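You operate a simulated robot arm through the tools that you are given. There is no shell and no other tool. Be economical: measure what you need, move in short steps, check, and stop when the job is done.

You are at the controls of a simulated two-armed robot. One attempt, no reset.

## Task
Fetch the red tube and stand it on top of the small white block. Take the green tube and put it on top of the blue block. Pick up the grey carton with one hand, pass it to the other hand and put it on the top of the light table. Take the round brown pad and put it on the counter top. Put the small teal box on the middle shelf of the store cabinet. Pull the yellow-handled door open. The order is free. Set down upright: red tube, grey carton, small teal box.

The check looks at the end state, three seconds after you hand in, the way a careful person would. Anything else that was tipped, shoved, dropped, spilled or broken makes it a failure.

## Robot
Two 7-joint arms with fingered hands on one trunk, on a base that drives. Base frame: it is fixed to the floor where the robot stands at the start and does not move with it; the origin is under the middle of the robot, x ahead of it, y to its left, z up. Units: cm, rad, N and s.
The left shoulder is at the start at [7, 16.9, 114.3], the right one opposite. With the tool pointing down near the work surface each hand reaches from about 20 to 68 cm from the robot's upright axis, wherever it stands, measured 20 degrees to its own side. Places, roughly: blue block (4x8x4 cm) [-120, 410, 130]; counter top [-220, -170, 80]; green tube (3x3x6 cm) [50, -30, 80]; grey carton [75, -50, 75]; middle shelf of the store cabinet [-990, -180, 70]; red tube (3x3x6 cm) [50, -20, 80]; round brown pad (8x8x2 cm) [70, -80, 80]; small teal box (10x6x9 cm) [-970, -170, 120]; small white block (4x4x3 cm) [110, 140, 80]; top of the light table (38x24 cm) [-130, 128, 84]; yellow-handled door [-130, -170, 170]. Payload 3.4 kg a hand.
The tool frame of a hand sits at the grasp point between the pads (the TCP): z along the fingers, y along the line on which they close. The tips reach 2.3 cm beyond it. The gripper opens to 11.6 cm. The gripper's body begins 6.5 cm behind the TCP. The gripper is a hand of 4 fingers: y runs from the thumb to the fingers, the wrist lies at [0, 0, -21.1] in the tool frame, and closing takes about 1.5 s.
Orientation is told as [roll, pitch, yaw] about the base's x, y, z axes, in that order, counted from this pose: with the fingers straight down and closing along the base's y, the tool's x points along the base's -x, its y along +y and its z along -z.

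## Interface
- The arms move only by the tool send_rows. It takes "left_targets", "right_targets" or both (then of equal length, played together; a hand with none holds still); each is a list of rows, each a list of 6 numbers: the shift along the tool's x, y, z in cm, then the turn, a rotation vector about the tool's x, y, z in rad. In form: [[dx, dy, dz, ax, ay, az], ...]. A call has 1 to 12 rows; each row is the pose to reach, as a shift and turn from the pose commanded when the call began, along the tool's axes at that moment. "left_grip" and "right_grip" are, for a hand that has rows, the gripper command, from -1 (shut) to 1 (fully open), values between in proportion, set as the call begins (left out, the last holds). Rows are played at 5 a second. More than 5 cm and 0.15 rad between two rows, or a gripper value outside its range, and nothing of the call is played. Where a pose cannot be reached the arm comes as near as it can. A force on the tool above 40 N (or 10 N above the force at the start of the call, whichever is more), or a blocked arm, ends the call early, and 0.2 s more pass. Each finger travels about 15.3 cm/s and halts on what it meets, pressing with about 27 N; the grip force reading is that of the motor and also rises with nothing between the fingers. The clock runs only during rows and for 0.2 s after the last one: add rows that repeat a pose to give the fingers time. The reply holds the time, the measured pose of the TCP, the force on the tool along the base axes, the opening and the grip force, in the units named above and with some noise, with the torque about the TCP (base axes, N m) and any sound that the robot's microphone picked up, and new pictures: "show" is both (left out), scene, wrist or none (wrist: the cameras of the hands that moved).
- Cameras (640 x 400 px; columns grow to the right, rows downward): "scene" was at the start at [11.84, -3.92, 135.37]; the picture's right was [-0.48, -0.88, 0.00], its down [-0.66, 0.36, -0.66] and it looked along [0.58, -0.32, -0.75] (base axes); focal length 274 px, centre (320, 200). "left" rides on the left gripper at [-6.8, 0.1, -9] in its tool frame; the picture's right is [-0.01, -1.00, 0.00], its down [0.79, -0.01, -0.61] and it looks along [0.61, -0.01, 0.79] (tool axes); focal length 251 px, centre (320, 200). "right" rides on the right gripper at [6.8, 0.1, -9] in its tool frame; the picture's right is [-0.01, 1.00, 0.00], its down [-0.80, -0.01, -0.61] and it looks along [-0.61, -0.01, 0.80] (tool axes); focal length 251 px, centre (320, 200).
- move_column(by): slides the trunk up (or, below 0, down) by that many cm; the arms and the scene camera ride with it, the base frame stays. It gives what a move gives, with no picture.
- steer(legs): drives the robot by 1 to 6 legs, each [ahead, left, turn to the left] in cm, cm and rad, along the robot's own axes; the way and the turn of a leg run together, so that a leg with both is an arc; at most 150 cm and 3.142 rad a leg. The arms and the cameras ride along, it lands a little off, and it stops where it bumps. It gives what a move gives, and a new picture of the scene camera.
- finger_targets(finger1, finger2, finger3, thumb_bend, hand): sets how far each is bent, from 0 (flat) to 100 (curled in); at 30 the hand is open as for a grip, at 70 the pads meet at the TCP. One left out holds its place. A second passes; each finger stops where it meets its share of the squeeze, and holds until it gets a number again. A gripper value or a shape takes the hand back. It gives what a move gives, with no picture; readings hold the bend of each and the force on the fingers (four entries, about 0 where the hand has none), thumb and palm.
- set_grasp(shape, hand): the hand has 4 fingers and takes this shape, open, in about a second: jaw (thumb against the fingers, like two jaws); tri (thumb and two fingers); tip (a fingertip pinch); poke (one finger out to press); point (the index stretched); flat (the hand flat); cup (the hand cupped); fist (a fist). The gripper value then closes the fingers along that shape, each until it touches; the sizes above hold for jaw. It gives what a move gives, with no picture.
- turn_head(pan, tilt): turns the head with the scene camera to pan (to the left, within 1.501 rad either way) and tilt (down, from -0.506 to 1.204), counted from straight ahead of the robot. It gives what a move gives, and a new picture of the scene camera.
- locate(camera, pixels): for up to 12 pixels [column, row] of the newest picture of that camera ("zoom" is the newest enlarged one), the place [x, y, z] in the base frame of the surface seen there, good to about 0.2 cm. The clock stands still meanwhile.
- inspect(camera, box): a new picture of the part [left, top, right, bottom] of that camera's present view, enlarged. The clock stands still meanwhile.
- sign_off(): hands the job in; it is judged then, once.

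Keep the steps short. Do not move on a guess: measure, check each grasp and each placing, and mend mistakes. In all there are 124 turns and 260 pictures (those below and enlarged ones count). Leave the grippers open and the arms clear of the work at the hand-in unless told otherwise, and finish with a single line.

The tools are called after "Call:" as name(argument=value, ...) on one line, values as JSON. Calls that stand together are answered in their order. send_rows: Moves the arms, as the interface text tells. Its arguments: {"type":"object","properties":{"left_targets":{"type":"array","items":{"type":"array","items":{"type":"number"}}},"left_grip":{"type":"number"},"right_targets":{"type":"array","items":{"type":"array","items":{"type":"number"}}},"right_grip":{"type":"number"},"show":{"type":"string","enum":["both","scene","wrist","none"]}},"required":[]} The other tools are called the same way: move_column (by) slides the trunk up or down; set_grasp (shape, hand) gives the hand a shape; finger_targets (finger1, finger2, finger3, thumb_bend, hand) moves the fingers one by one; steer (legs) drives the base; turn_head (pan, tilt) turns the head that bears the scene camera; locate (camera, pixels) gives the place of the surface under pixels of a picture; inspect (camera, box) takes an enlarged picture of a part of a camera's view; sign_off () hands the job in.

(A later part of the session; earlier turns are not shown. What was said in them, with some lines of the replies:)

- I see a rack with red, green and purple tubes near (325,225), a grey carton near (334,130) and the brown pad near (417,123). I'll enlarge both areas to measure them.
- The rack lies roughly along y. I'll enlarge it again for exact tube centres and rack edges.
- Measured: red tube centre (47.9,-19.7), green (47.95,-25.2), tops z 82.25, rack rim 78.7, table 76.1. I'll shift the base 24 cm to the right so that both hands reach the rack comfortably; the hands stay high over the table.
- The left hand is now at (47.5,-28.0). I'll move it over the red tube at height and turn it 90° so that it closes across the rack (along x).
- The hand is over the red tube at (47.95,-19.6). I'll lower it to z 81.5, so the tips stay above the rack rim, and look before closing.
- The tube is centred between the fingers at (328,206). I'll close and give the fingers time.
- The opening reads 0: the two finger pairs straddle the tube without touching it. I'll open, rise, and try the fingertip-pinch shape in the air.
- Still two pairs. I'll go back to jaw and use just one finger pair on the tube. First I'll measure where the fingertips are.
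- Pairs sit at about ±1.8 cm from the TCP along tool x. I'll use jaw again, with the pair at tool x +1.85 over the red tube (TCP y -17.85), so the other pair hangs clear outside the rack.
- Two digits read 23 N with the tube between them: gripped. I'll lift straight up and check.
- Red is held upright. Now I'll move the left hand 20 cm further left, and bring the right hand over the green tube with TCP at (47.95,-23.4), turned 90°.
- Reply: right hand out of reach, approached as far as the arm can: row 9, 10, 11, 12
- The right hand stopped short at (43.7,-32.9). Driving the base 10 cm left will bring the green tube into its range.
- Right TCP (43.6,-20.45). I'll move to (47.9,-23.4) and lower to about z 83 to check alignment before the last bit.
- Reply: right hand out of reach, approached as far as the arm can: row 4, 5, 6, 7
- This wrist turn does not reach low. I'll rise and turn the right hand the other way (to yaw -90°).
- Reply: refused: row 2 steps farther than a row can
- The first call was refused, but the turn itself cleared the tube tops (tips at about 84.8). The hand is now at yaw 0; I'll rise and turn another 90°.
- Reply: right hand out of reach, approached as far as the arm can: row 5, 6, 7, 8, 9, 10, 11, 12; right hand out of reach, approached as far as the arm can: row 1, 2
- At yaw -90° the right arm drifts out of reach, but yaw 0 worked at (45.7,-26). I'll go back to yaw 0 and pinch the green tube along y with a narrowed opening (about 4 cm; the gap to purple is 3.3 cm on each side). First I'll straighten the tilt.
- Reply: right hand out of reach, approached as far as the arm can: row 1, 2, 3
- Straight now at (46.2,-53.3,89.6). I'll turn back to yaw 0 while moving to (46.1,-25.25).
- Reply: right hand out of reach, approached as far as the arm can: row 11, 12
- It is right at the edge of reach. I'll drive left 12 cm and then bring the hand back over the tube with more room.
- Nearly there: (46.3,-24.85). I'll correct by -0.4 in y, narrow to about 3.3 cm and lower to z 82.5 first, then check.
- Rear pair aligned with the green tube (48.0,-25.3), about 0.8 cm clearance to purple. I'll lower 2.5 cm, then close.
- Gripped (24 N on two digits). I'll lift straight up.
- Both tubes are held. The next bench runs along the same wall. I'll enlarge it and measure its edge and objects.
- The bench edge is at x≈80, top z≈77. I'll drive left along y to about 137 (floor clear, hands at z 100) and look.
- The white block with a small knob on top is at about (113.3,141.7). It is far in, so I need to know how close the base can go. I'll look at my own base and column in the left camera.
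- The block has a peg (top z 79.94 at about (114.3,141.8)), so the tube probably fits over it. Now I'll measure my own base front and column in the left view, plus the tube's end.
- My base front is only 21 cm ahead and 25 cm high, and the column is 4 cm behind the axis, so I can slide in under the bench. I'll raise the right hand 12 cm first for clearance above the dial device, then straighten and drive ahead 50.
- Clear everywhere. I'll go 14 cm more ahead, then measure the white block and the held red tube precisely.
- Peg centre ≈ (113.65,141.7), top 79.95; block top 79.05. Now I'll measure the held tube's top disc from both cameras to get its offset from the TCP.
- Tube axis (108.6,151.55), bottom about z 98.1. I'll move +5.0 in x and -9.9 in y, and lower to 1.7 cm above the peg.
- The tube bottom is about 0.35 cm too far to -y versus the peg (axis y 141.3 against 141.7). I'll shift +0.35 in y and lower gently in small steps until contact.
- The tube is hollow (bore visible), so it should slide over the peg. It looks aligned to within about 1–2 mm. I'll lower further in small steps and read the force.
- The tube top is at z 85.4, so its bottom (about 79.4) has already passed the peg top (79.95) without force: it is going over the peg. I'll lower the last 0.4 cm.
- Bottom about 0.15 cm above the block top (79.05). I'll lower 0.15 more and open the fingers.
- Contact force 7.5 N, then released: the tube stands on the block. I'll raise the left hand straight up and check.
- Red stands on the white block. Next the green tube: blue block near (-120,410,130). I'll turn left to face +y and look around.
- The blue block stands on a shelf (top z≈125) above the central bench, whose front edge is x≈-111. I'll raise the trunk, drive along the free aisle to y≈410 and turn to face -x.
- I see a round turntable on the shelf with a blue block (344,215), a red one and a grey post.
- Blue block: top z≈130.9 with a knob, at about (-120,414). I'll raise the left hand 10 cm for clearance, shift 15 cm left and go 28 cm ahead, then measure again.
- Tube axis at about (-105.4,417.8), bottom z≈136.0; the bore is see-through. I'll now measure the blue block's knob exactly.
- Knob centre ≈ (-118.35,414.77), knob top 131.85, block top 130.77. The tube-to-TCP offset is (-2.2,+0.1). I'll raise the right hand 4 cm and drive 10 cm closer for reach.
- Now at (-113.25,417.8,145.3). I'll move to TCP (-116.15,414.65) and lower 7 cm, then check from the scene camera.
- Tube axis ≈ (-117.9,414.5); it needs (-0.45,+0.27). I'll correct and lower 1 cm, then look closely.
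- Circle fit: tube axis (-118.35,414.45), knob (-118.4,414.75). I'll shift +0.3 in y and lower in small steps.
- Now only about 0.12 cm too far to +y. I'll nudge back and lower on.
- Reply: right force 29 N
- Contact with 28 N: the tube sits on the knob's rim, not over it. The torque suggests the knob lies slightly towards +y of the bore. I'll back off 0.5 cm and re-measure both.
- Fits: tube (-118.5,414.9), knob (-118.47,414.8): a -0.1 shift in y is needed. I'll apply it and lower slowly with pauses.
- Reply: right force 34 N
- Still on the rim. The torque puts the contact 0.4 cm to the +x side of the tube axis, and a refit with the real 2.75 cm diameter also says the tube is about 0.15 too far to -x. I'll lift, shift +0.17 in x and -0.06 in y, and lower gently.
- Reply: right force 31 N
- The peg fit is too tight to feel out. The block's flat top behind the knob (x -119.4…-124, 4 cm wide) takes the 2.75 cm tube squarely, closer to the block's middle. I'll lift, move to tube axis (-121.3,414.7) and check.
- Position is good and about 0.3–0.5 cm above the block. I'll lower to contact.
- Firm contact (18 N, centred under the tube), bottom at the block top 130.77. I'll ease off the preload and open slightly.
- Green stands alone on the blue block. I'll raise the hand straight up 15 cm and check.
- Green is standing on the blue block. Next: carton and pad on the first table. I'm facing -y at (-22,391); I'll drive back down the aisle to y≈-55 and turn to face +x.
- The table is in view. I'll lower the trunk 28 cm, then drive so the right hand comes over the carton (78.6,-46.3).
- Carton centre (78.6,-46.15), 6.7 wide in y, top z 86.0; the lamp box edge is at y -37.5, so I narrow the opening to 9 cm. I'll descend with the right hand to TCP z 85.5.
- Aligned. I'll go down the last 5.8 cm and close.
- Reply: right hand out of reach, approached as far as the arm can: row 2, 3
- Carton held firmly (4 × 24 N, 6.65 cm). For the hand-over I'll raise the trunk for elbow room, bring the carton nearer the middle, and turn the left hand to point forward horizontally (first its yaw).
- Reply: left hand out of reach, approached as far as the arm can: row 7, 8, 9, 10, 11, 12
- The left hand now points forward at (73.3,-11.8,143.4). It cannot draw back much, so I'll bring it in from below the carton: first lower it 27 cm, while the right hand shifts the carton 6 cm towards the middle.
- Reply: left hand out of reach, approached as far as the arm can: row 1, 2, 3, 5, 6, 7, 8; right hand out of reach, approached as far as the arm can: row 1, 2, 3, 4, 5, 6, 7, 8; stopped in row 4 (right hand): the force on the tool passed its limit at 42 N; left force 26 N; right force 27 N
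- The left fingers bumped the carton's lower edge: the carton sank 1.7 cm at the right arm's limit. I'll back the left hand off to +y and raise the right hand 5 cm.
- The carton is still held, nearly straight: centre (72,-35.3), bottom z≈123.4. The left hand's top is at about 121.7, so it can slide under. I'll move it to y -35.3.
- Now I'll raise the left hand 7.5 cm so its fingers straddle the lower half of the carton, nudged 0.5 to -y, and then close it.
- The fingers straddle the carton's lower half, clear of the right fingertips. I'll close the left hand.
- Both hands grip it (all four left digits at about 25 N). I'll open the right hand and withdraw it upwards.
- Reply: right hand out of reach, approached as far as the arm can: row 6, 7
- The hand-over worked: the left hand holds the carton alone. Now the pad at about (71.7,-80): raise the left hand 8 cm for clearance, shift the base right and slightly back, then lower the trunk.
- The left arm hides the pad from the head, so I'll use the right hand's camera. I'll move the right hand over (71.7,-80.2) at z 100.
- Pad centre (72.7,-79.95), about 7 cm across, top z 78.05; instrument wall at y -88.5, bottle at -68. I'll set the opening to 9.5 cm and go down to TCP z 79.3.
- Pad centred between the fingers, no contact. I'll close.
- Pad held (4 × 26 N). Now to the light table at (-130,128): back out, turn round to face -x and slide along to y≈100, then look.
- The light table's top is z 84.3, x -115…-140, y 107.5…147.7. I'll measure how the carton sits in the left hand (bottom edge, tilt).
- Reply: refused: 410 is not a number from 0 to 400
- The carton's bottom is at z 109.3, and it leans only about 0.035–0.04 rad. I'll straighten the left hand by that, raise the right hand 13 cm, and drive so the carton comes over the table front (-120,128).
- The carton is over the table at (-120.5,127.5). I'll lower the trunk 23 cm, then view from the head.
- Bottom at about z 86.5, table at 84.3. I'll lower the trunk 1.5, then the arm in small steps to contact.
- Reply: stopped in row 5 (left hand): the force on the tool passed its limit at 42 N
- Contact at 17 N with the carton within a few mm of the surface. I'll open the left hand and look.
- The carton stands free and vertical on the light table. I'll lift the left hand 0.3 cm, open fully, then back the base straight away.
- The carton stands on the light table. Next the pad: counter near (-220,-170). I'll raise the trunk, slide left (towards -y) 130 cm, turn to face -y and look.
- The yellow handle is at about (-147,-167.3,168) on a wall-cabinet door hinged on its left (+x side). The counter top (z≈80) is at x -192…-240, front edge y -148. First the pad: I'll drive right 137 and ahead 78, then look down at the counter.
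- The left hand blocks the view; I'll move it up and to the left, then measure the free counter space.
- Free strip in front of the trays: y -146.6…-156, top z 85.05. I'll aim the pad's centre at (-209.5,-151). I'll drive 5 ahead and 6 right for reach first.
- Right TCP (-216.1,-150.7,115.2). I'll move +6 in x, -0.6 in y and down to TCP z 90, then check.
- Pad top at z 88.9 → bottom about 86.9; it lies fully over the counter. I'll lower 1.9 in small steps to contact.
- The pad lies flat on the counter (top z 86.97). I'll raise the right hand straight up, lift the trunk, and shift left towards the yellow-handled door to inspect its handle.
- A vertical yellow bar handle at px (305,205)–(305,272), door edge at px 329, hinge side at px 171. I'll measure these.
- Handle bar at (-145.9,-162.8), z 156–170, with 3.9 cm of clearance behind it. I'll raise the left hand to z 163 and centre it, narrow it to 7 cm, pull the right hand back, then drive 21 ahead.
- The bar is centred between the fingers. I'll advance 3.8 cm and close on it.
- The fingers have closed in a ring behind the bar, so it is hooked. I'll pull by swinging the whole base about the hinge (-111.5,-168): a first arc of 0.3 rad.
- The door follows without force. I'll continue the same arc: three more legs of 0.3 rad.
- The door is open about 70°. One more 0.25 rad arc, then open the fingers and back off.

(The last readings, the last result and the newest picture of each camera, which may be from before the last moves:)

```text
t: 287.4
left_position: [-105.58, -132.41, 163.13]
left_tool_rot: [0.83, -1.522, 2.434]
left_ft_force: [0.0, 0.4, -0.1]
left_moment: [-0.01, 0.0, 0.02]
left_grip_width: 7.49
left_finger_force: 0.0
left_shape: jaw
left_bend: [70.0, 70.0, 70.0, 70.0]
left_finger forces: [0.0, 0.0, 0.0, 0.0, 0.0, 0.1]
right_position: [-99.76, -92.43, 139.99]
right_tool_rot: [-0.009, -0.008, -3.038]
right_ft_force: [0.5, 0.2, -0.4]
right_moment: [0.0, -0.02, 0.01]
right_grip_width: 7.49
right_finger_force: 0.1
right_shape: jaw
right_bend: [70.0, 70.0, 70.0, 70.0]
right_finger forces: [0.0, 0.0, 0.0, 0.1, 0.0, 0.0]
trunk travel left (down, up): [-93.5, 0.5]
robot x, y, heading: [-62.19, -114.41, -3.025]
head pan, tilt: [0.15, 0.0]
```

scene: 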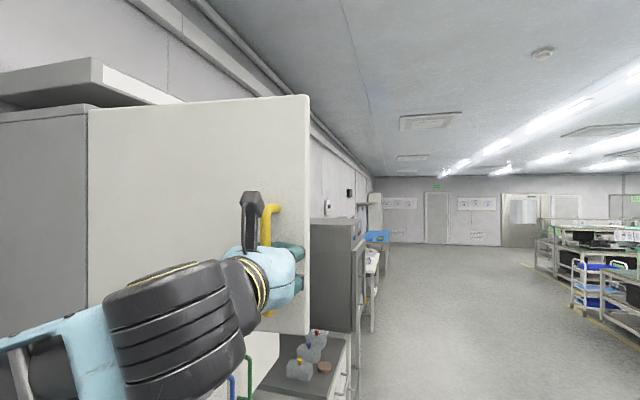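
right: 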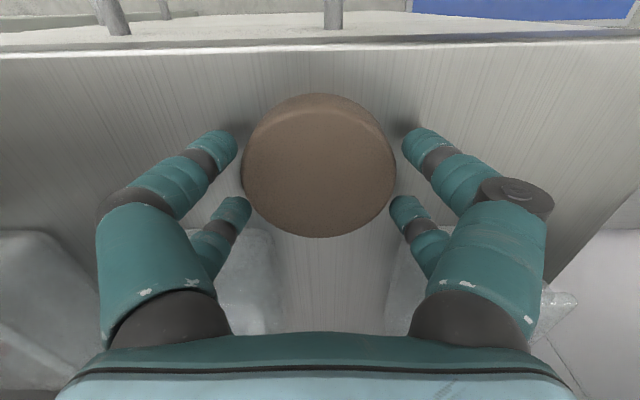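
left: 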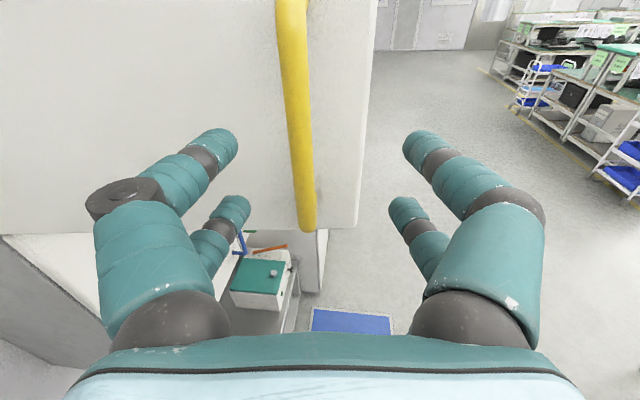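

The door stands open about 84° and the handle is released. Now the store cabinet at x≈-990: back off, straighten, move to the middle of the aisle and drive along -x.

Call:
steer(legs=[[-15, 0, -0.117], [0, -52, 0], [148, 0, 0], [148, 0, 0], [148, 0, 0], [140, 0, 0]])

Call:
turn_head(pan=0.2, tilt=0.25)

```text
t: 318.2
left_position: [-665.31, -88.95, 163.14]
left_tool_rot: [0.825, -1.52, 2.367]
left_ft_force: [-0.8, -0.6, 0.3]
left_moment: [0.01, 0.02, 0.0]
left_grip_width: 7.51
left_finger_force: 0.2
left_shape: jaw
left_bend: [70.0, 70.0, 70.0, 70.0]
left_finger forces: [0.0, 0.0, 0.1, 0.0, 0.0, 0.1]
right_position: [-656.37, -49.62, 140.0]
right_tool_rot: [-0.01, -0.005, -3.113]
right_ft_force: [0.3, -0.4, -0.8]
right_moment: [0.01, 0.0, -0.01]
right_grip_width: 7.47
right_finger_force: 0.1
right_shape: jaw
right_bend: [70.0, 70.0, 70.0, 70.0]
right_finger forces: [0.0, 0.0, 0.1, 0.1, 0.1, 0.0]
trunk travel left (down, up): [-93.5, 0.5]
robot x, y, heading: [-620.48, -74.18, -3.1]
head pan, tilt: [0.15, 0.0]
```

scene: 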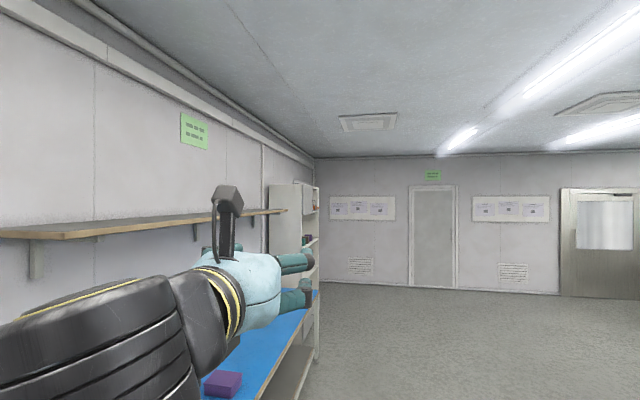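

```text
t: 319.0
left_position: [-665.47, -89.0, 163.06]
left_tool_rot: [0.812, -1.521, 2.378]
left_ft_force: [-1.3, -0.1, 0.0]
left_moment: [0.01, 0.01, 0.0]
left_grip_width: 7.49
left_finger_force: 0.1
left_shape: jaw
left_bend: [70.0, 70.0, 70.0, 70.0]
left_finger forces: [0.0, 0.0, 0.0, 0.1, 0.0, 0.0]
right_position: [-656.56, -49.65, 139.91]
right_tool_rot: [-0.01, -0.005, -3.113]
right_ft_force: [-0.1, -0.3, 0.2]
right_moment: [0.01, 0.02, 0.03]
right_grip_width: 7.48
right_finger_force: 0.2
right_shape: jaw
right_bend: [70.0, 70.0, 70.0, 70.0]
right_finger forces: [0.0, 0.0, 0.0, 0.0, 0.1, 0.0]
trunk travel left (down, up): [-93.5, 0.5]
robot x, y, heading: [-620.55, -74.37, -3.098]
head pan, tilt: [0.201, 0.25]
```

scene: 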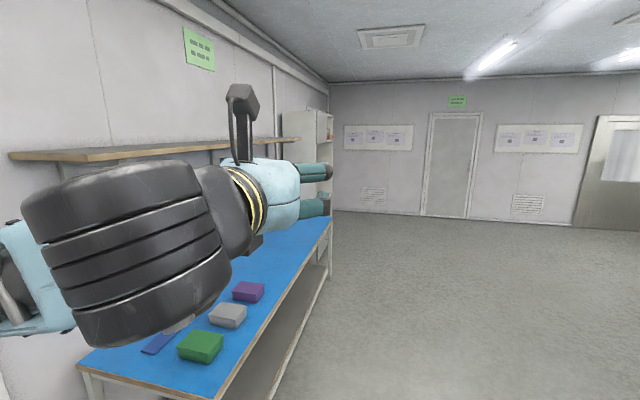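

The open shelving unit stands beyond the blue bench. I'll straighten, drive 345 more along the aisle and turn left to face it.

Call:
steer(legs=[[0, 0, -0.043], [148, -8, 0], [148, 0, 0], [45, 0, 0], [0, 0, 1.571]])

Call:
turn_head(pan=0.0, tilt=0.45)

```text
t: 340.0
left_position: [-950.14, -111.43, 163.17]
left_tool_rot: [0.816, -1.52, -2.362]
left_ft_force: [-0.2, -0.1, 0.7]
left_moment: [0.02, -0.01, 0.01]
left_grip_width: 7.53
left_finger_force: 0.1
left_shape: jaw
left_bend: [70.0, 70.0, 70.0, 70.0]
left_finger forces: [0.0, 0.0, 0.0, 0.0, 0.1, 0.0]
right_position: [-989.42, -101.71, 139.99]
right_tool_rot: [-0.007, -0.006, -1.566]
right_ft_force: [0.2, 0.2, -0.1]
right_moment: [-0.02, 0.01, -0.01]
right_grip_width: 7.5
right_finger_force: 0.0
right_shape: jaw
right_bend: [70.0, 70.0, 70.0, 70.0]
right_finger forces: [0.0, 0.1, 0.1, 0.0, 0.0, 0.0]
trunk travel left (down, up): [-93.5, 0.5]
robot x, y, heading: [-963.45, -66.28, -1.553]
head pan, tilt: [0.201, 0.25]
```

scene: 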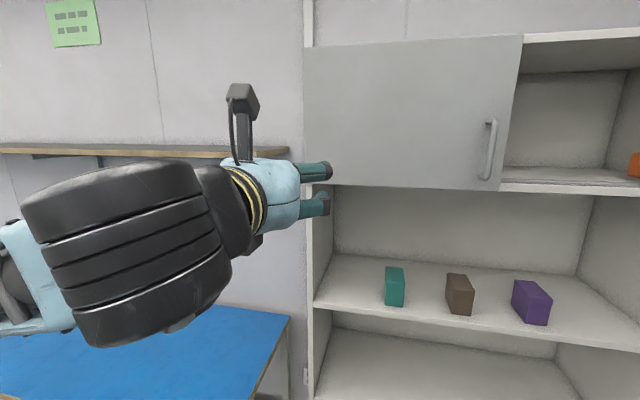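

```text
t: 340.7
left_position: [-950.05, -111.39, 163.06]
left_tool_rot: [0.81, -1.52, -2.361]
left_ft_force: [-0.9, -0.4, 0.6]
left_moment: [-0.04, 0.0, -0.02]
left_grip_width: 7.48
left_finger_force: 0.0
left_shape: jaw
left_bend: [70.0, 70.0, 70.0, 70.0]
left_finger forces: [0.0, 0.1, 0.1, 0.0, 0.0, 0.1]
right_position: [-989.44, -101.62, 139.99]
right_tool_rot: [-0.006, -0.006, -1.566]
right_ft_force: [-0.1, -0.1, 0.0]
right_moment: [-0.04, 0.0, -0.02]
right_grip_width: 7.47
right_finger_force: 0.0
right_shape: jaw
right_bend: [70.0, 70.0, 70.0, 70.0]
right_finger forces: [0.0, 0.0, 0.0, 0.0, 0.1, 0.0]
trunk travel left (down, up): [-93.5, 0.5]
robot x, y, heading: [-963.9, -66.11, -1.546]
head pan, tilt: [0.0, 0.45]
```

scene: 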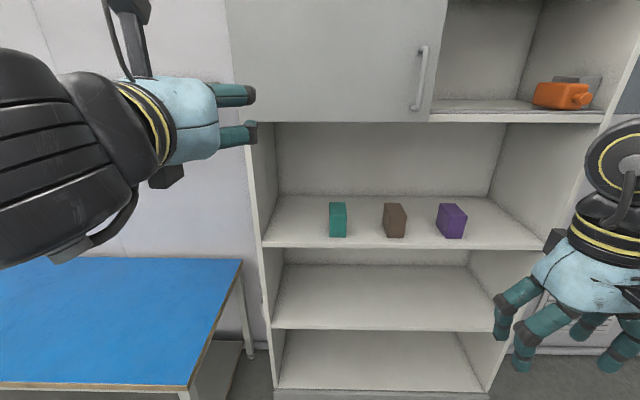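

Call:
locate(camera="scene", pixels=[[338, 206], [332, 225], [345, 225], [338, 237], [380, 243], [395, 190], [280, 330], [380, 325], [370, 270], [330, 300], [300, 123], [395, 225]])

Call:
inspect(camera="scene", box=[250, 110, 490, 260])

Call:
locate(camera="zoom", pixels=[[213, 250], [260, 250], [230, 335], [215, 330], [253, 300], [257, 330], [238, 250], [265, 300], [400, 352], [60, 320], [600, 300], [300, 220]])

```text
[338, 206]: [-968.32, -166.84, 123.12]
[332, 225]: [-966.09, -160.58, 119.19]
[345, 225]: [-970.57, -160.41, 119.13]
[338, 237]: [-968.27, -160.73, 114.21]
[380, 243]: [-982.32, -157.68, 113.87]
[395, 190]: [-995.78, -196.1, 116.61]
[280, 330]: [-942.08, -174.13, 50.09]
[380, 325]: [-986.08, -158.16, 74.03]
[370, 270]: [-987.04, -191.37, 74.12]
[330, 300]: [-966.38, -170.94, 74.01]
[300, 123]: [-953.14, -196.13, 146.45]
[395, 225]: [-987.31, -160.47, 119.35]
```

```text
2.67 times, centred on (370, 185) of scene
```

zoom: 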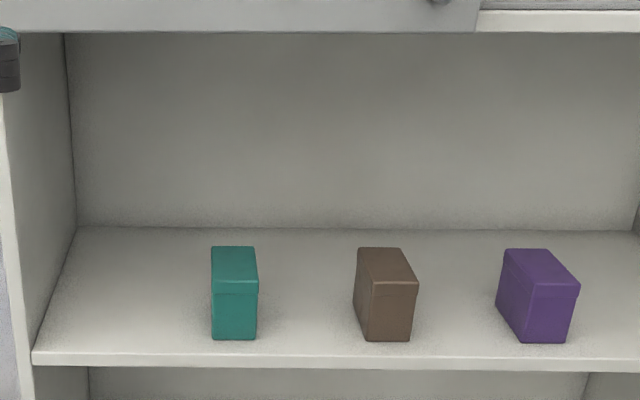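

```text
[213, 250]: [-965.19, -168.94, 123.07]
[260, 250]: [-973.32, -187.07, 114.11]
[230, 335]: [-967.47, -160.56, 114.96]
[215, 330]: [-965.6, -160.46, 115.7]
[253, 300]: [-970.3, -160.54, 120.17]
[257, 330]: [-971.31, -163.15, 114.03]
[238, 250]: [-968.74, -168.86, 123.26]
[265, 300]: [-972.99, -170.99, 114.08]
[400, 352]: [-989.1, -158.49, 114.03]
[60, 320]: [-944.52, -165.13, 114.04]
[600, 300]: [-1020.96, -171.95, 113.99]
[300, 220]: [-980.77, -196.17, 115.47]
```

Teal box: x -965.2…-971, front y -160.5, z 114–123; shelf edge y -157.5. The middle shelf (empty) is at z 74.05. The left hand already points forward, so it can grip the box from the front. I'll straighten it, reach 6 forward, pull the right hand back, lower the trunk 44 and shift right 17.

Call:
send_rows(left_targets=[[0, 0, 2, 0, -0.02, -0.018], [0, 0, 4, 0, -0.04, -0.035], [0, 0, 6, 0, -0.04, -0.035], [0, 0, 6, 0, -0.04, -0.035]], right_targets=[[2, 0, 0, 0, 0, 0], [4, 0, 0, 0, 0, 0], [5, 0, 0, 0, 0, 0], [5, 0, 0, 0, 0, 0]], left_grip=0.5, show="none")

Call:
steer(legs=[[0, -16.9, -0.025]])

Call:
move_column(by=-44.2)

Call:
steer(legs=[[25, 0, 0]])

Call:
inspect(camera="left", box=[0, 0, 640, 400])

```text
t: 341.7
left_position: [-949.91, -117.5, 162.75]
left_tool_rot: [2.777, -1.566, 1.957]
left_ft_force: [0.0, 0.1, 0.0]
left_moment: [-0.02, -0.01, -0.03]
left_grip_width: 8.65
left_finger_force: 0.0
left_shape: jaw
left_bend: [63.0, 63.0, 63.0, 63.0]
left_finger forces: [0.1, 0.1, 0.0, 0.0, 0.0, 0.0]
right_position: [-989.34, -96.71, 139.85]
right_tool_rot: [-0.006, -0.005, -1.566]
right_ft_force: [0.8, 0.6, -0.3]
right_moment: [-0.03, -0.01, 0.01]
right_grip_width: 7.5
right_finger_force: 0.0
right_shape: jaw
right_bend: [70.0, 70.0, 70.0, 70.0]
right_finger forces: [0.0, 0.0, 0.1, 0.0, 0.0, 0.0]
trunk travel left (down, up): [-93.5, 0.5]
robot x, y, heading: [-963.91, -66.47, -1.555]
head pan, tilt: [0.0, 0.45]
```

```text
t: 343.2
left_position: [-967.19, -117.85, 162.76]
left_tool_rot: [-2.819, -1.565, 1.243]
left_ft_force: [1.4, -0.2, -0.3]
left_moment: [0.02, 0.01, -0.04]
left_grip_width: 8.66
left_finger_force: 0.0
left_shape: jaw
left_bend: [63.0, 63.0, 63.0, 63.0]
left_finger forces: [0.0, 0.0, 0.0, 0.1, 0.1, 0.0]
right_position: [-1006.25, -95.99, 140.09]
right_tool_rot: [-0.01, -0.006, -1.593]
right_ft_force: [-0.3, 0.3, 0.7]
right_moment: [0.01, 0.02, -0.01]
right_grip_width: 7.5
right_finger_force: 0.0
right_shape: jaw
right_bend: [70.0, 70.0, 70.0, 70.0]
right_finger forces: [0.0, 0.0, 0.0, 0.1, 0.0, 0.0]
trunk travel left (down, up): [-93.5, 0.5]
robot x, y, heading: [-980.13, -66.36, -1.579]
head pan, tilt: [0.0, 0.45]
```

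scene: 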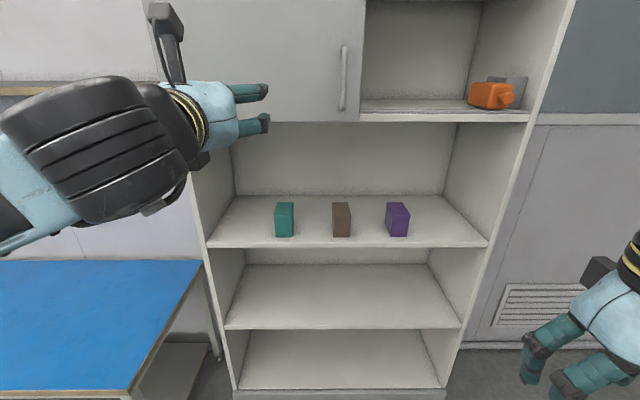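

```text
refused: -44.2 is not a number from -40 to 40
```

```text
t: 345.0
left_position: [-967.56, -142.75, 163.02]
left_tool_rot: [2.96, -1.561, 1.756]
left_ft_force: [-0.6, 1.1, 0.1]
left_moment: [-0.01, 0.0, -0.01]
left_grip_width: 8.67
left_finger_force: 0.0
left_shape: jaw
left_bend: [63.0, 63.0, 63.0, 63.0]
left_finger forces: [0.0, 0.0, 0.0, 0.1, 0.1, 0.0]
right_position: [-1006.53, -121.23, 139.97]
right_tool_rot: [-0.009, -0.008, -1.588]
right_ft_force: [-0.3, 0.1, -0.4]
right_moment: [-0.04, 0.02, -0.04]
right_grip_width: 7.51
right_finger_force: 0.2
right_shape: jaw
right_bend: [70.0, 70.0, 70.0, 70.0]
right_finger forces: [0.0, 0.0, 0.0, 0.0, 0.0, 0.1]
trunk travel left (down, up): [-93.5, 0.5]
robot x, y, heading: [-980.27, -91.68, -1.568]
head pan, tilt: [0.0, 0.45]
```

scene: 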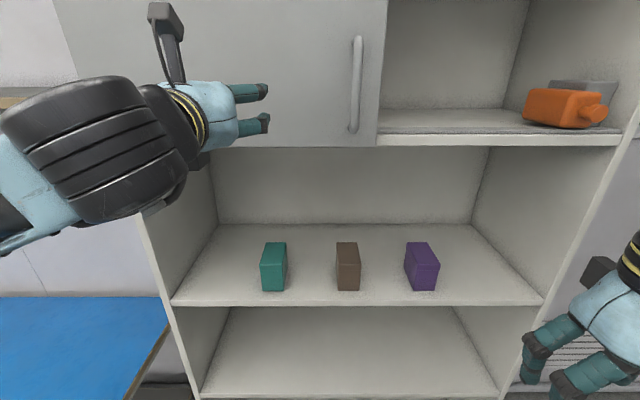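

```text
1.00 times, centred on (320, 200) of left (not enlarged: the box is as wide or as high as the picture)
```

zoom: 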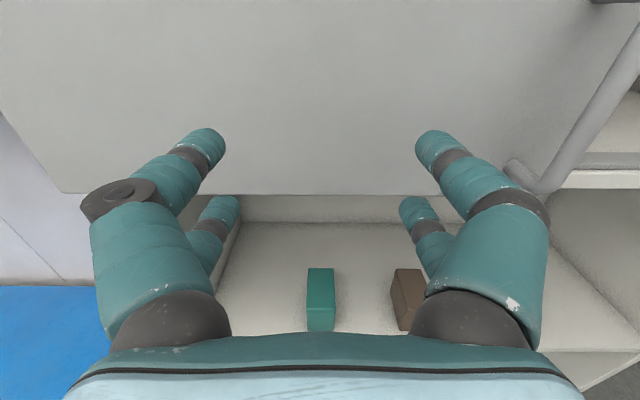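

The trunk move was limited to 40 per call; nothing touched. I'll lower 40 + 4.2 now, then look through the left camera.

Call:
move_column(by=-40)

Call:
move_column(by=-4.2)

Call:
send_rows(left_targets=[[0, -0.5, 0, 0, 0, 0], [0, -0.5, 0, 0, 0, 0]], show="wrist")

Call:
locate(camera="left", pixels=[[320, 200], [300, 200], [345, 200], [320, 150], [320, 240], [320, 120]])

```text
t: 348.9
left_position: [-967.61, -143.36, 122.78]
left_tool_rot: [2.854, -1.566, 1.859]
left_ft_force: [0.9, -1.3, 0.1]
left_moment: [-0.01, 0.01, 0.01]
left_grip_width: 8.69
left_finger_force: 0.1
left_shape: jaw
left_bend: [63.0, 63.0, 63.0, 63.0]
left_finger forces: [0.0, 0.1, 0.0, 0.1, 0.0, 0.0]
right_position: [-1006.46, -121.69, 99.92]
right_tool_rot: [-0.009, -0.005, -1.586]
right_ft_force: [-0.2, 0.0, -1.0]
right_moment: [0.0, 0.02, -0.01]
right_grip_width: 7.49
right_finger_force: 0.1
right_shape: jaw
right_bend: [70.0, 70.0, 70.0, 70.0]
right_finger forces: [0.0, 0.1, 0.0, 0.0, 0.1, 0.0]
trunk travel left (down, up): [-53.5, 40.5]
robot x, y, heading: [-980.3, -92.05, -1.57]
head pan, tilt: [0.0, 0.45]
```

```text
t: 349.7
left_position: [-967.5, -143.34, 118.63]
left_tool_rot: [2.869, -1.566, 1.845]
left_ft_force: [0.2, -0.1, -0.8]
left_moment: [-0.03, -0.02, 0.02]
left_grip_width: 8.65
left_finger_force: 0.0
left_shape: jaw
left_bend: [63.0, 63.0, 63.0, 63.0]
left_finger forces: [0.1, 0.1, 0.1, 0.0, 0.0, 0.0]
right_position: [-1006.59, -121.76, 95.74]
right_tool_rot: [-0.008, -0.005, -1.586]
right_ft_force: [0.2, -0.2, 0.4]
right_moment: [0.01, -0.03, -0.02]
right_grip_width: 7.46
right_finger_force: 0.1
right_shape: jaw
right_bend: [70.0, 70.0, 70.0, 70.0]
right_finger forces: [0.0, 0.1, 0.1, 0.0, 0.0, 0.0]
trunk travel left (down, up): [-49.3, 44.7]
robot x, y, heading: [-980.48, -91.58, -1.572]
head pan, tilt: [0.0, 0.45]
```

```text
t: 350.3
left_position: [-968.01, -143.31, 118.43]
left_tool_rot: [2.886, -1.566, 1.828]
left_ft_force: [-0.4, 0.3, 0.0]
left_moment: [0.0, -0.01, -0.04]
left_grip_width: 8.65
left_finger_force: 0.1
left_shape: jaw
left_bend: [63.0, 63.0, 63.0, 63.0]
left_finger forces: [0.0, 0.0, 0.0, 0.0, 0.0, 0.0]
right_position: [-1006.45, -121.69, 95.76]
right_tool_rot: [-0.008, -0.004, -1.587]
right_ft_force: [-0.1, 0.2, -0.7]
right_moment: [-0.01, -0.01, -0.01]
right_grip_width: 7.5
right_finger_force: 0.1
right_shape: jaw
right_bend: [70.0, 70.0, 70.0, 70.0]
right_finger forces: [0.0, 0.1, 0.0, 0.0, 0.1, 0.0]
trunk travel left (down, up): [-49.3, 44.7]
robot x, y, heading: [-980.34, -91.93, -1.574]
head pan, tilt: [0.0, 0.45]
```

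left: 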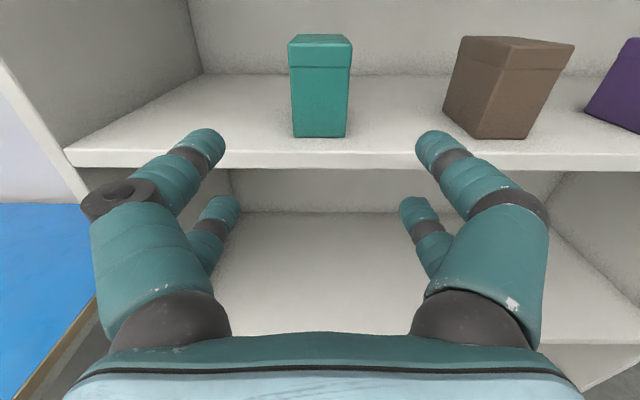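

```text
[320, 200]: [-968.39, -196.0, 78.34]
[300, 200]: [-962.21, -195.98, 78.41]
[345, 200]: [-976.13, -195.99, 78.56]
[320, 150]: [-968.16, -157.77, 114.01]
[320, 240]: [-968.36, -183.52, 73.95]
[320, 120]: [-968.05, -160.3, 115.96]
```

The box is straight ahead (col 321). I'll drive 17 ahead, then reach the remaining distance with the arm to TCP y -164.3.

Call:
steer(legs=[[17, 0, 0]])

Call:
send_rows(left_targets=[[-0.4, 0, 1, 0, 0, 0], [-0.4, 0, 1, 0, 0, 0]], show="wrist")

```text
t: 351.8
left_position: [-968.0, -160.33, 118.48]
left_tool_rot: [2.807, -1.566, 1.908]
left_ft_force: [-0.2, -0.3, 1.1]
left_moment: [0.05, -0.04, -0.01]
left_grip_width: 8.68
left_finger_force: 0.1
left_shape: jaw
left_bend: [63.0, 63.0, 63.0, 63.0]
left_finger forces: [0.1, 0.0, 0.0, 0.0, 0.0, 0.0]
right_position: [-1006.44, -138.66, 95.73]
right_tool_rot: [-0.01, -0.007, -1.586]
right_ft_force: [-0.8, -0.2, -0.4]
right_moment: [0.01, -0.03, 0.0]
right_grip_width: 7.48
right_finger_force: 0.0
right_shape: jaw
right_bend: [70.0, 70.0, 70.0, 70.0]
right_finger forces: [0.0, 0.1, 0.0, 0.0, 0.1, 0.1]
trunk travel left (down, up): [-49.3, 44.7]
robot x, y, heading: [-979.99, -108.84, -1.567]
head pan, tilt: [0.0, 0.45]
```

scene: 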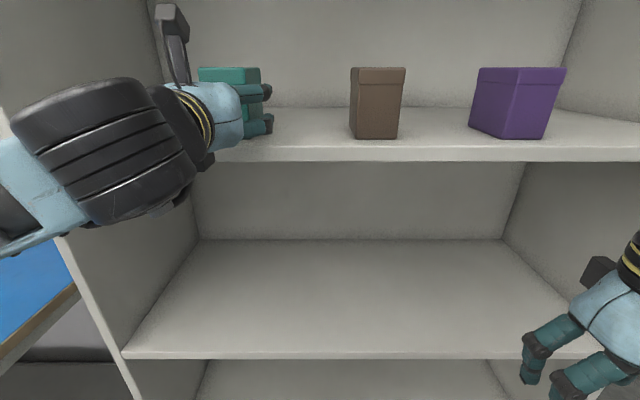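

```text
t: 352.4
left_position: [-967.89, -161.16, 118.85]
left_tool_rot: [2.805, -1.566, 1.913]
left_ft_force: [0.3, 0.2, -0.2]
left_moment: [0.01, 0.02, -0.02]
left_grip_width: 8.67
left_finger_force: 0.0
left_shape: jaw
left_bend: [63.0, 63.0, 63.0, 63.0]
left_finger forces: [0.0, 0.0, 0.0, 0.1, 0.0, 0.0]
right_position: [-1006.46, -138.57, 95.7]
right_tool_rot: [-0.009, -0.005, -1.586]
right_ft_force: [-0.4, 0.2, -0.1]
right_moment: [-0.02, -0.01, 0.0]
right_grip_width: 7.48
right_finger_force: 0.1
right_shape: jaw
right_bend: [70.0, 70.0, 70.0, 70.0]
right_finger forces: [0.0, 0.0, 0.0, 0.0, 0.0, 0.0]
trunk travel left (down, up): [-49.3, 44.7]
robot x, y, heading: [-980.46, -108.98, -1.574]
head pan, tilt: [0.0, 0.45]
```

left: 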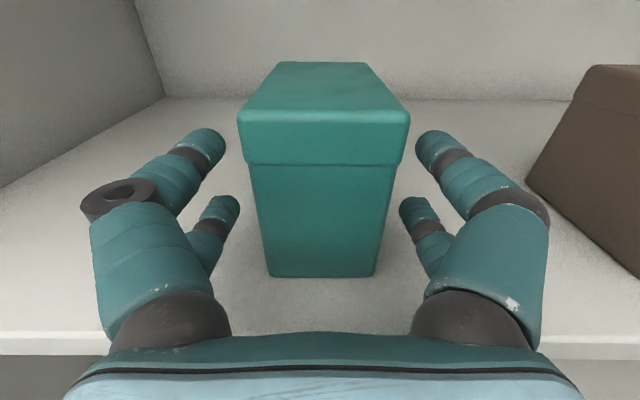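

Centred, with clearance on both sides. I'll go 3.2 further and close.

Call:
send_rows(left_targets=[[0.3, 0, 1.6, 0, 0, 0], [0.3, 0, 3.2, 0, 0, 0], [0.3, 0, 3.2, 0, 0, 0]], show="none")

Call:
send_rows(left_targets=[[0, 0, 0, 0, 0, 0], [0, 0, 0, 0, 0, 0], [0, 0, 0, 0, 0, 0], [0, 0, 0, 0, 0, 0], [0, 0, 0, 0, 0, 0]], left_grip=-1, show="none")

Call:
send_rows(left_targets=[[-1, 0, 0, 0, 0, 0], [-2.5, 0, 0, 0, 0, 0], [-4, 0, 0, 0, 0, 0], [-4, 0, 0, 0, 0, 0]], show="wrist")

```text
t: 353.2
left_position: [-967.99, -164.46, 118.65]
left_tool_rot: [2.833, -1.564, 1.883]
left_ft_force: [-0.6, 0.2, 0.5]
left_moment: [0.04, 0.0, 0.03]
left_grip_width: 8.65
left_finger_force: 0.0
left_shape: jaw
left_bend: [63.0, 63.0, 63.0, 63.0]
left_finger forces: [0.0, 0.0, 0.0, 0.1, 0.1, 0.0]
right_position: [-1006.45, -138.59, 95.8]
right_tool_rot: [-0.009, -0.006, -1.583]
right_ft_force: [0.1, 0.3, 0.2]
right_moment: [-0.01, -0.02, -0.02]
right_grip_width: 7.48
right_finger_force: 0.0
right_shape: jaw
right_bend: [70.0, 70.0, 70.0, 70.0]
right_finger forces: [0.0, 0.0, 0.0, 0.1, 0.0, 0.0]
trunk travel left (down, up): [-49.3, 44.7]
robot x, y, heading: [-980.13, -108.87, -1.568]
head pan, tilt: [0.0, 0.45]
```

```text
t: 354.4
left_position: [-968.08, -164.32, 118.67]
left_tool_rot: [2.822, -1.566, 1.895]
left_ft_force: [0.3, -0.7, -1.1]
left_moment: [0.04, 0.0, 0.01]
left_grip_width: 5.06
left_finger_force: 26.9
left_shape: jaw
left_bend: [73.0, 73.0, 73.0, 77.0]
left_finger forces: [24.6, 24.5, 24.5, 0.0, 24.6, 0.1]
right_position: [-1006.51, -138.7, 95.71]
right_tool_rot: [-0.008, -0.005, -1.586]
right_ft_force: [0.2, 0.9, 0.3]
right_moment: [0.0, 0.02, 0.03]
right_grip_width: 7.51
right_finger_force: 0.1
right_shape: jaw
right_bend: [70.0, 70.0, 70.0, 70.0]
right_finger forces: [0.1, 0.1, 0.0, 0.0, 0.0, 0.0]
trunk travel left (down, up): [-49.3, 44.7]
robot x, y, heading: [-980.62, -108.51, -1.571]
head pan, tilt: [0.0, 0.45]
```

```text
t: 355.4
left_position: [-967.86, -164.47, 122.71]
left_tool_rot: [2.877, -1.567, 1.84]
left_ft_force: [0.9, 0.1, -2.5]
left_moment: [0.01, 0.02, -0.02]
left_grip_width: 5.05
left_finger_force: 27.4
left_shape: jaw
left_bend: [73.0, 73.0, 73.0, 77.0]
left_finger forces: [24.6, 24.6, 24.5, 0.0, 24.7, 0.1]
right_position: [-1006.39, -138.66, 95.71]
right_tool_rot: [-0.009, -0.004, -1.584]
right_ft_force: [0.1, -0.1, 0.2]
right_moment: [0.01, 0.02, 0.01]
right_grip_width: 7.47
right_finger_force: 0.1
right_shape: jaw
right_bend: [70.0, 70.0, 70.0, 70.0]
right_finger forces: [0.0, 0.0, 0.0, 0.0, 0.0, 0.0]
trunk travel left (down, up): [-49.3, 44.7]
robot x, y, heading: [-980.22, -108.8, -1.572]
head pan, tilt: [0.0, 0.45]
```

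left: 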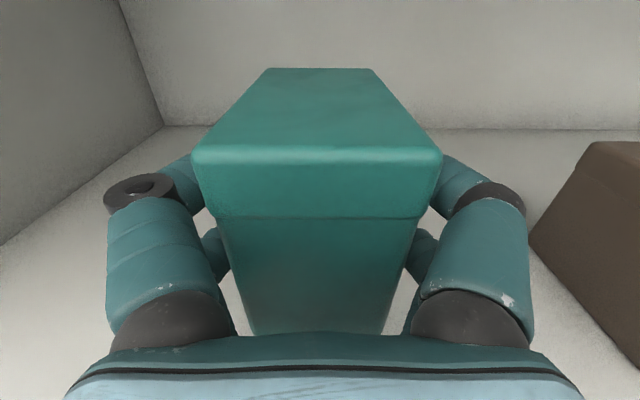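

The box is held level (4 × 24.6 N; bottom 4.65 below the TCP). I'll back out 25 cm, lower the trunk 40 (bottom → z 78), and drive back in 26.

Call:
steer(legs=[[-25, 0, 0]])

Call:
move_column(by=-40)

Call:
inspect(camera="scene", box=[0, 0, 640, 400])

```text
t: 357.2
left_position: [-967.97, -139.41, 122.64]
left_tool_rot: [2.868, -1.565, 1.85]
left_ft_force: [0.5, 0.4, -2.3]
left_moment: [0.05, 0.0, -0.01]
left_grip_width: 5.05
left_finger_force: 27.4
left_shape: jaw
left_bend: [73.0, 73.0, 73.0, 77.0]
left_finger forces: [24.6, 24.6, 24.4, 0.0, 24.6, 0.0]
right_position: [-1006.52, -113.71, 95.78]
right_tool_rot: [-0.009, -0.005, -1.584]
right_ft_force: [0.4, -0.2, -0.5]
right_moment: [-0.02, 0.0, -0.03]
right_grip_width: 7.49
right_finger_force: 0.1
right_shape: jaw
right_bend: [70.0, 70.0, 70.0, 70.0]
right_finger forces: [0.0, 0.0, 0.0, 0.1, 0.0, 0.1]
trunk travel left (down, up): [-49.3, 44.7]
robot x, y, heading: [-979.89, -84.21, -1.573]
head pan, tilt: [0.0, 0.45]
```

scene: 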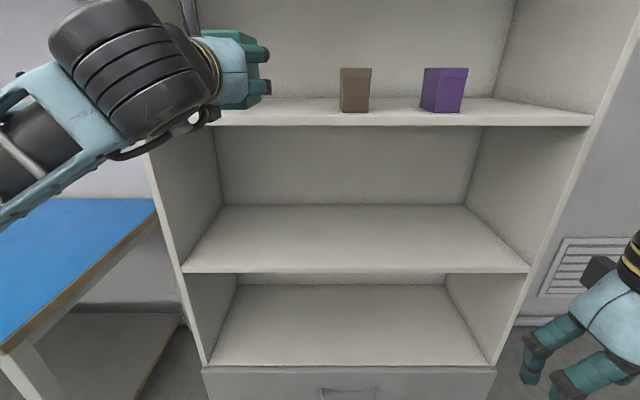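

```text
t: 361.0
left_position: [-968.01, -139.48, 82.66]
left_tool_rot: [2.841, -1.567, 1.874]
left_ft_force: [0.5, 0.5, -1.5]
left_moment: [0.04, 0.01, 0.01]
left_grip_width: 5.08
left_finger_force: 27.0
left_shape: jaw
left_bend: [73.0, 73.0, 73.0, 77.0]
left_finger forces: [24.7, 24.7, 24.4, 0.1, 24.7, 0.0]
right_position: [-1006.41, -113.79, 55.63]
right_tool_rot: [-0.01, -0.005, -1.583]
right_ft_force: [0.3, 0.2, 0.1]
right_moment: [-0.02, 0.01, -0.03]
right_grip_width: 7.48
right_finger_force: 0.0
right_shape: jaw
right_bend: [70.0, 70.0, 70.0, 70.0]
right_finger forces: [0.0, 0.1, 0.0, 0.0, 0.0, 0.1]
trunk travel left (down, up): [-9.3, 84.7]
robot x, y, heading: [-980.15, -84.35, -1.576]
head pan, tilt: [0.0, 0.45]
```

```text
1.00 times, centred on (320, 200) of scene (not enlarged: the box is as wide or as high as the picture)
```

zoom: 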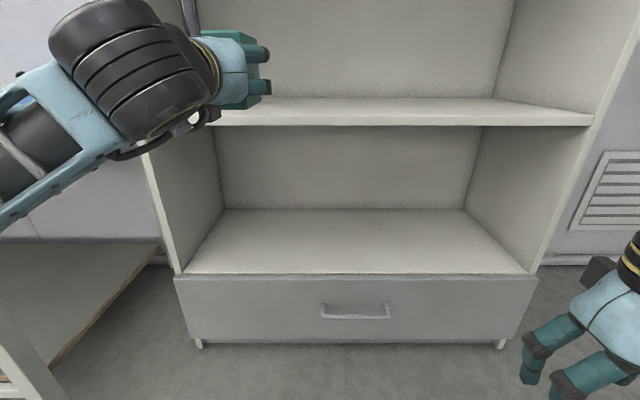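

Before driving in I'll check the left forearm against the blue bench's corner.

Call:
locate(camera="scene", pixels=[[155, 245], [60, 360], [120, 110], [60, 140], [20, 210], [150, 125], [330, 110], [190, 120]])

```text
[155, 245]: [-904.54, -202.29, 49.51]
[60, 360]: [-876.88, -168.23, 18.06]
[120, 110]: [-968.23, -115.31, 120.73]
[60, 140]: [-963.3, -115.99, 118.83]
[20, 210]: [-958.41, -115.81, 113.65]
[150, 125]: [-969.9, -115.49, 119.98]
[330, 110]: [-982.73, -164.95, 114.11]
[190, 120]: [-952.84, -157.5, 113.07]
```

Call:
locate(camera="scene", pixels=[[153, 205], [80, 275], [10, 345], [100, 230], [5, 225], [130, 230]])

Call:
inspect(camera="left", box=[0, 0, 640, 400])

```text
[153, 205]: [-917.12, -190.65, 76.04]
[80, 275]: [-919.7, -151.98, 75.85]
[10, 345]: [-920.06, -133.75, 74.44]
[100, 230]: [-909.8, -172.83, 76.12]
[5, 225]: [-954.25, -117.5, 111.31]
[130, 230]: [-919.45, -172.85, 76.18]
```

```text
1.00 times, centred on (320, 200) of left (not enlarged: the box is as wide or as high as the picture)
```

zoom: 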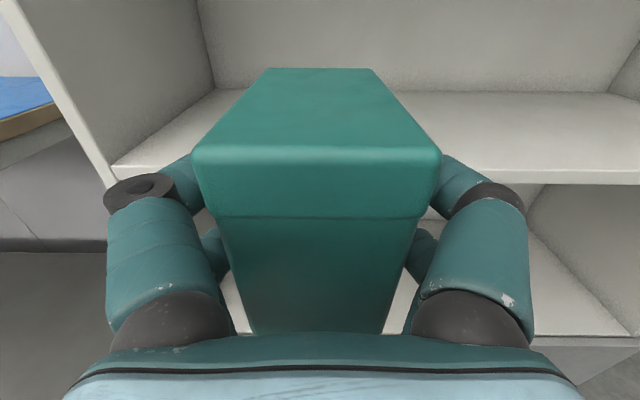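

The bench corner is at (-920,-133). To keep the forearm clear I'll shift right 12 cm first (the shelf is empty there), then go in 26.

Call:
steer(legs=[[0, -12, 0], [27, 0, 0]])

Call:
inspect(camera="left", box=[0, 0, 640, 400])

```text
t: 363.7
left_position: [-979.5, -166.0, 82.66]
left_tool_rot: [2.833, -1.566, 1.891]
left_ft_force: [0.2, -0.3, -2.2]
left_moment: [-0.02, 0.0, 0.02]
left_grip_width: 5.05
left_finger_force: 26.7
left_shape: jaw
left_bend: [73.0, 73.0, 73.0, 77.0]
left_finger forces: [24.7, 24.7, 24.7, 0.1, 24.9, 0.0]
right_position: [-1018.15, -140.58, 55.64]
right_tool_rot: [-0.01, -0.006, -1.577]
right_ft_force: [-0.8, -0.2, -0.3]
right_moment: [0.01, -0.02, -0.02]
right_grip_width: 7.5
right_finger_force: 0.0
right_shape: jaw
right_bend: [70.0, 70.0, 70.0, 70.0]
right_finger forces: [0.1, 0.1, 0.1, 0.0, 0.0, 0.1]
trunk travel left (down, up): [-9.3, 84.7]
robot x, y, heading: [-992.26, -110.76, -1.566]
head pan, tilt: [0.0, 0.45]
```

scene: 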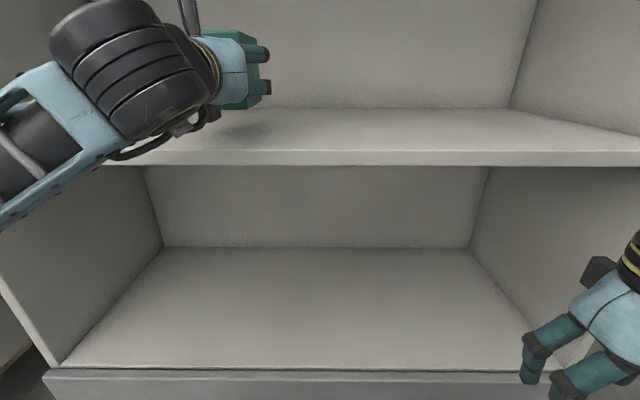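

```text
1.00 times, centred on (320, 200) of left (not enlarged: the box is as wide or as high as the picture)
```

zoom: 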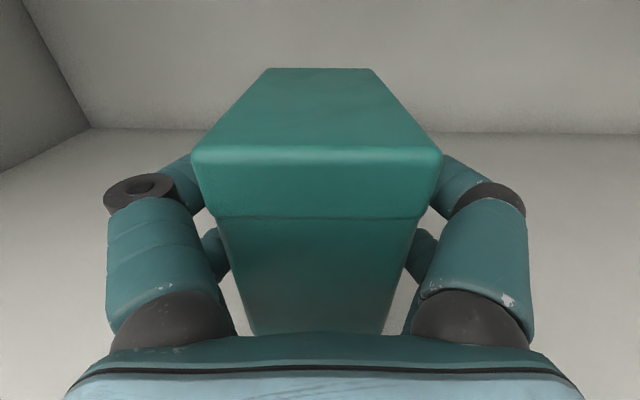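

Over the middle shelf. I'll lower 3.6 cm, then in small steps to contact.

Call:
send_rows(left_targets=[[1.5, 0, 0, 0, 0, 0], [3, 0, 0, 0, 0, 0], [3.5, 0, 0, 0, 0, 0], [3.8, 0, 0, 0, 0, 0], [4.0, 0, 0, 0, 0, 0], [4.1, 0, 0, 0, 0, 0], [4.1, 0, 0, 0, 0, 0]], show="none")

Call:
send_rows(left_targets=[[0, 0, 0, 0, 0, 0], [0, 0, 0, 0, 0, 0], [0, 0, 0, 0, 0, 0], [0, 0, 0, 0, 0, 0], [0, 0, 0, 0, 0, 0]], left_grip=0.3, show="wrist")

Call:
locate(camera="left", pixels=[[320, 170], [320, 110], [320, 230], [320, 300], [240, 100], [560, 250]])

```text
t: 365.3
left_position: [-979.38, -165.83, 78.6]
left_tool_rot: [3.007, -1.562, 1.718]
left_ft_force: [0.5, -4.0, 9.5]
left_moment: [-0.1, -0.02, -0.02]
left_grip_width: 5.05
left_finger_force: 27.8
left_shape: jaw
left_bend: [73.0, 73.0, 73.0, 77.0]
left_finger forces: [24.7, 24.8, 24.5, 0.0, 24.7, 0.1]
right_position: [-1018.13, -140.52, 55.71]
right_tool_rot: [-0.008, -0.006, -1.575]
right_ft_force: [-0.7, 0.4, 0.3]
right_moment: [0.0, -0.03, -0.01]
right_grip_width: 7.48
right_finger_force: 0.1
right_shape: jaw
right_bend: [70.0, 70.0, 70.0, 70.0]
right_finger forces: [0.1, 0.1, 0.1, 0.0, 0.0, 0.0]
trunk travel left (down, up): [-9.3, 84.7]
robot x, y, heading: [-992.28, -110.42, -1.563]
head pan, tilt: [0.0, 0.45]
```

```text
t: 366.5
left_position: [-979.49, -165.89, 78.46]
left_tool_rot: [2.83, -1.565, 1.896]
left_ft_force: [0.7, -0.6, 0.2]
left_moment: [0.04, 0.01, 0.03]
left_grip_width: 7.49
left_finger_force: 0.1
left_shape: jaw
left_bend: [70.0, 70.0, 70.0, 70.0]
left_finger forces: [0.0, 0.1, 0.1, 0.0, 0.0, 0.0]
right_position: [-1018.09, -140.62, 55.74]
right_tool_rot: [-0.008, -0.004, -1.576]
right_ft_force: [-0.1, 0.0, 0.4]
right_moment: [0.02, -0.02, -0.01]
right_grip_width: 7.5
right_finger_force: 0.0
right_shape: jaw
right_bend: [70.0, 70.0, 70.0, 70.0]
right_finger forces: [0.1, 0.0, 0.0, 0.1, 0.1, 0.1]
trunk travel left (down, up): [-9.3, 84.7]
robot x, y, heading: [-992.54, -110.56, -1.565]
head pan, tilt: [0.0, 0.45]
```

left: 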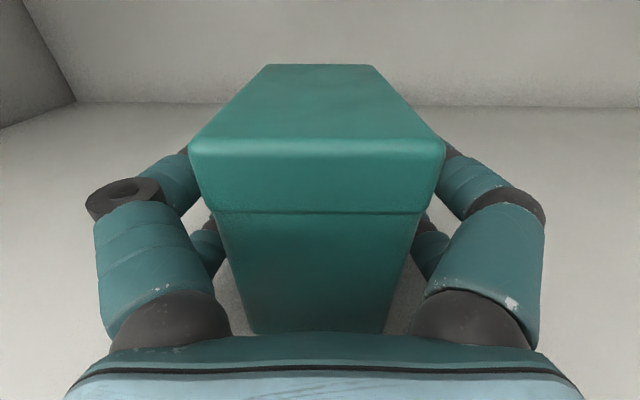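

```text
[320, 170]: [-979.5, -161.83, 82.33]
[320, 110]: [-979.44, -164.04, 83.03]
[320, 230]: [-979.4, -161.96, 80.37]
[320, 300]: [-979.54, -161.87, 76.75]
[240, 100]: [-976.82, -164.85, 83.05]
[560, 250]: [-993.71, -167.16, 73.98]
```

The box rests on the shelf (top 83.03 = shelf + 9.05). I'll open wider and back straight out, then look.

Call:
send_rows(left_targets=[[0, 0, 0, 0, 0, 0], [0, 0, 0, 0, 0, 0], [0, 0, 0, 0, 0, 0]], left_grip=0.6, show="none")

Call:
steer(legs=[[-50, 0, 0]])

Call:
turn_head(pan=0.1, tilt=0.25)

Call:
send_rows(left_targets=[[0, 0, 0, 0, 0, 0], [0, 0, 0, 0, 0, 0]], right_targets=[[0, 0, 0, 0, 0, 0], [0, 0, 0, 0, 0, 0]], left_grip=1, right_grip=1, show="none")

```text
t: 367.3
left_position: [-979.39, -165.9, 78.47]
left_tool_rot: [2.844, -1.566, 1.882]
left_ft_force: [-0.2, -0.9, -0.3]
left_moment: [0.01, 0.0, 0.02]
left_grip_width: 9.24
left_finger_force: 0.1
left_shape: jaw
left_bend: [59.0, 59.0, 59.0, 59.0]
left_finger forces: [0.1, 0.0, 0.0, 0.0, 0.0, 0.0]
right_position: [-1018.23, -140.58, 55.68]
right_tool_rot: [-0.008, -0.006, -1.577]
right_ft_force: [0.8, 0.7, 1.1]
right_moment: [-0.01, 0.01, 0.0]
right_grip_width: 7.47
right_finger_force: 0.1
right_shape: jaw
right_bend: [70.0, 70.0, 70.0, 70.0]
right_finger forces: [0.0, 0.0, 0.0, 0.0, 0.0, 0.0]
trunk travel left (down, up): [-9.3, 84.7]
robot x, y, heading: [-992.58, -110.48, -1.56]
head pan, tilt: [0.0, 0.45]
```

```text
t: 370.3
left_position: [-979.43, -115.78, 78.46]
left_tool_rot: [2.848, -1.566, 1.893]
left_ft_force: [-0.1, 0.3, -0.6]
left_moment: [-0.03, 0.02, -0.02]
left_grip_width: 9.23
left_finger_force: 0.0
left_shape: jaw
left_bend: [59.0, 59.0, 59.0, 59.0]
left_finger forces: [0.1, 0.1, 0.0, 0.1, 0.0, 0.0]
right_position: [-1018.38, -90.84, 55.69]
right_tool_rot: [-0.009, -0.006, -1.559]
right_ft_force: [-0.4, -0.3, -0.5]
right_moment: [0.01, -0.01, 0.01]
right_grip_width: 7.5
right_finger_force: 0.1
right_shape: jaw
right_bend: [70.0, 70.0, 70.0, 70.0]
right_finger forces: [0.1, 0.0, 0.0, 0.0, 0.0, 0.0]
trunk travel left (down, up): [-9.3, 84.7]
robot x, y, heading: [-993.1, -60.63, -1.548]
head pan, tilt: [0.0, 0.45]
```

scene: 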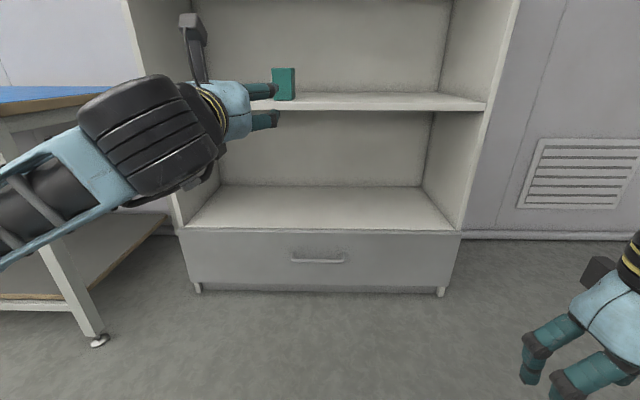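

```text
t: 371.0
left_position: [-979.31, -115.57, 78.43]
left_tool_rot: [2.863, -1.566, 1.88]
left_ft_force: [-0.5, -0.2, -0.1]
left_moment: [-0.02, 0.03, -0.01]
left_grip_width: 9.24
left_finger_force: 0.1
left_shape: jaw
left_bend: [59.0, 59.0, 59.0, 59.0]
left_finger forces: [0.0, 0.0, 0.1, 0.1, 0.0, 0.0]
right_position: [-1018.38, -90.84, 55.72]
right_tool_rot: [-0.008, -0.005, -1.561]
right_ft_force: [0.5, 0.6, 0.4]
right_moment: [-0.03, 0.0, -0.03]
right_grip_width: 7.48
right_finger_force: 0.1
right_shape: jaw
right_bend: [70.0, 70.0, 70.0, 70.0]
right_finger forces: [0.1, 0.0, 0.0, 0.0, 0.0, 0.1]
trunk travel left (down, up): [-9.3, 84.7]
robot x, y, heading: [-992.42, -60.24, -1.548]
head pan, tilt: [0.099, 0.25]
```

scene: 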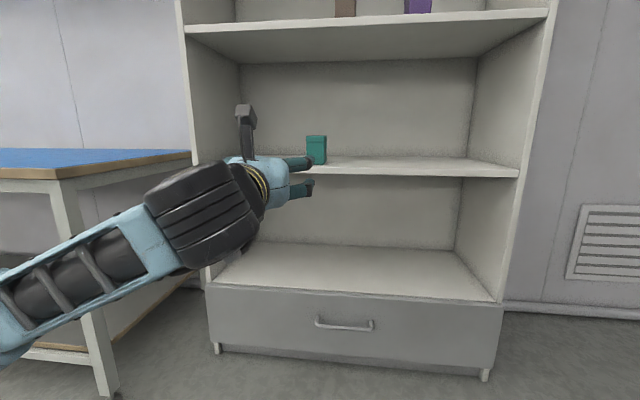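

```text
t: 371.6
left_position: [-979.32, -115.74, 78.49]
left_tool_rot: [2.853, -1.567, 1.888]
left_ft_force: [0.3, -0.3, 0.3]
left_moment: [0.03, 0.03, 0.0]
left_grip_width: 11.62
left_finger_force: 0.1
left_shape: jaw
left_bend: [30.0, 30.0, 30.0, 30.0]
left_finger forces: [0.0, 0.0, 0.1, 0.1, 0.1, 0.0]
right_position: [-1018.55, -90.91, 55.76]
right_tool_rot: [-0.009, -0.004, -1.56]
right_ft_force: [-0.1, 0.5, 0.5]
right_moment: [-0.01, -0.04, 0.02]
right_grip_width: 11.59
right_finger_force: 0.0
right_shape: jaw
right_bend: [30.0, 30.0, 30.0, 30.0]
right_finger forces: [0.1, 0.0, 0.0, 0.1, 0.0, 0.0]
trunk travel left (down, up): [-9.3, 84.7]
robot x, y, heading: [-992.72, -60.23, -1.543]
head pan, tilt: [0.099, 0.25]
```

The teal box stands upright on the middle shelf, both grippers are open and the arms are clear. I'm handing in.

Call:
sign_off()

```text
The job is handed in.
```

All six jobs are done and handed in; note that the green tube stands on the blue block's flat top beside its knob, not over it, because it would not slide onto the knob.
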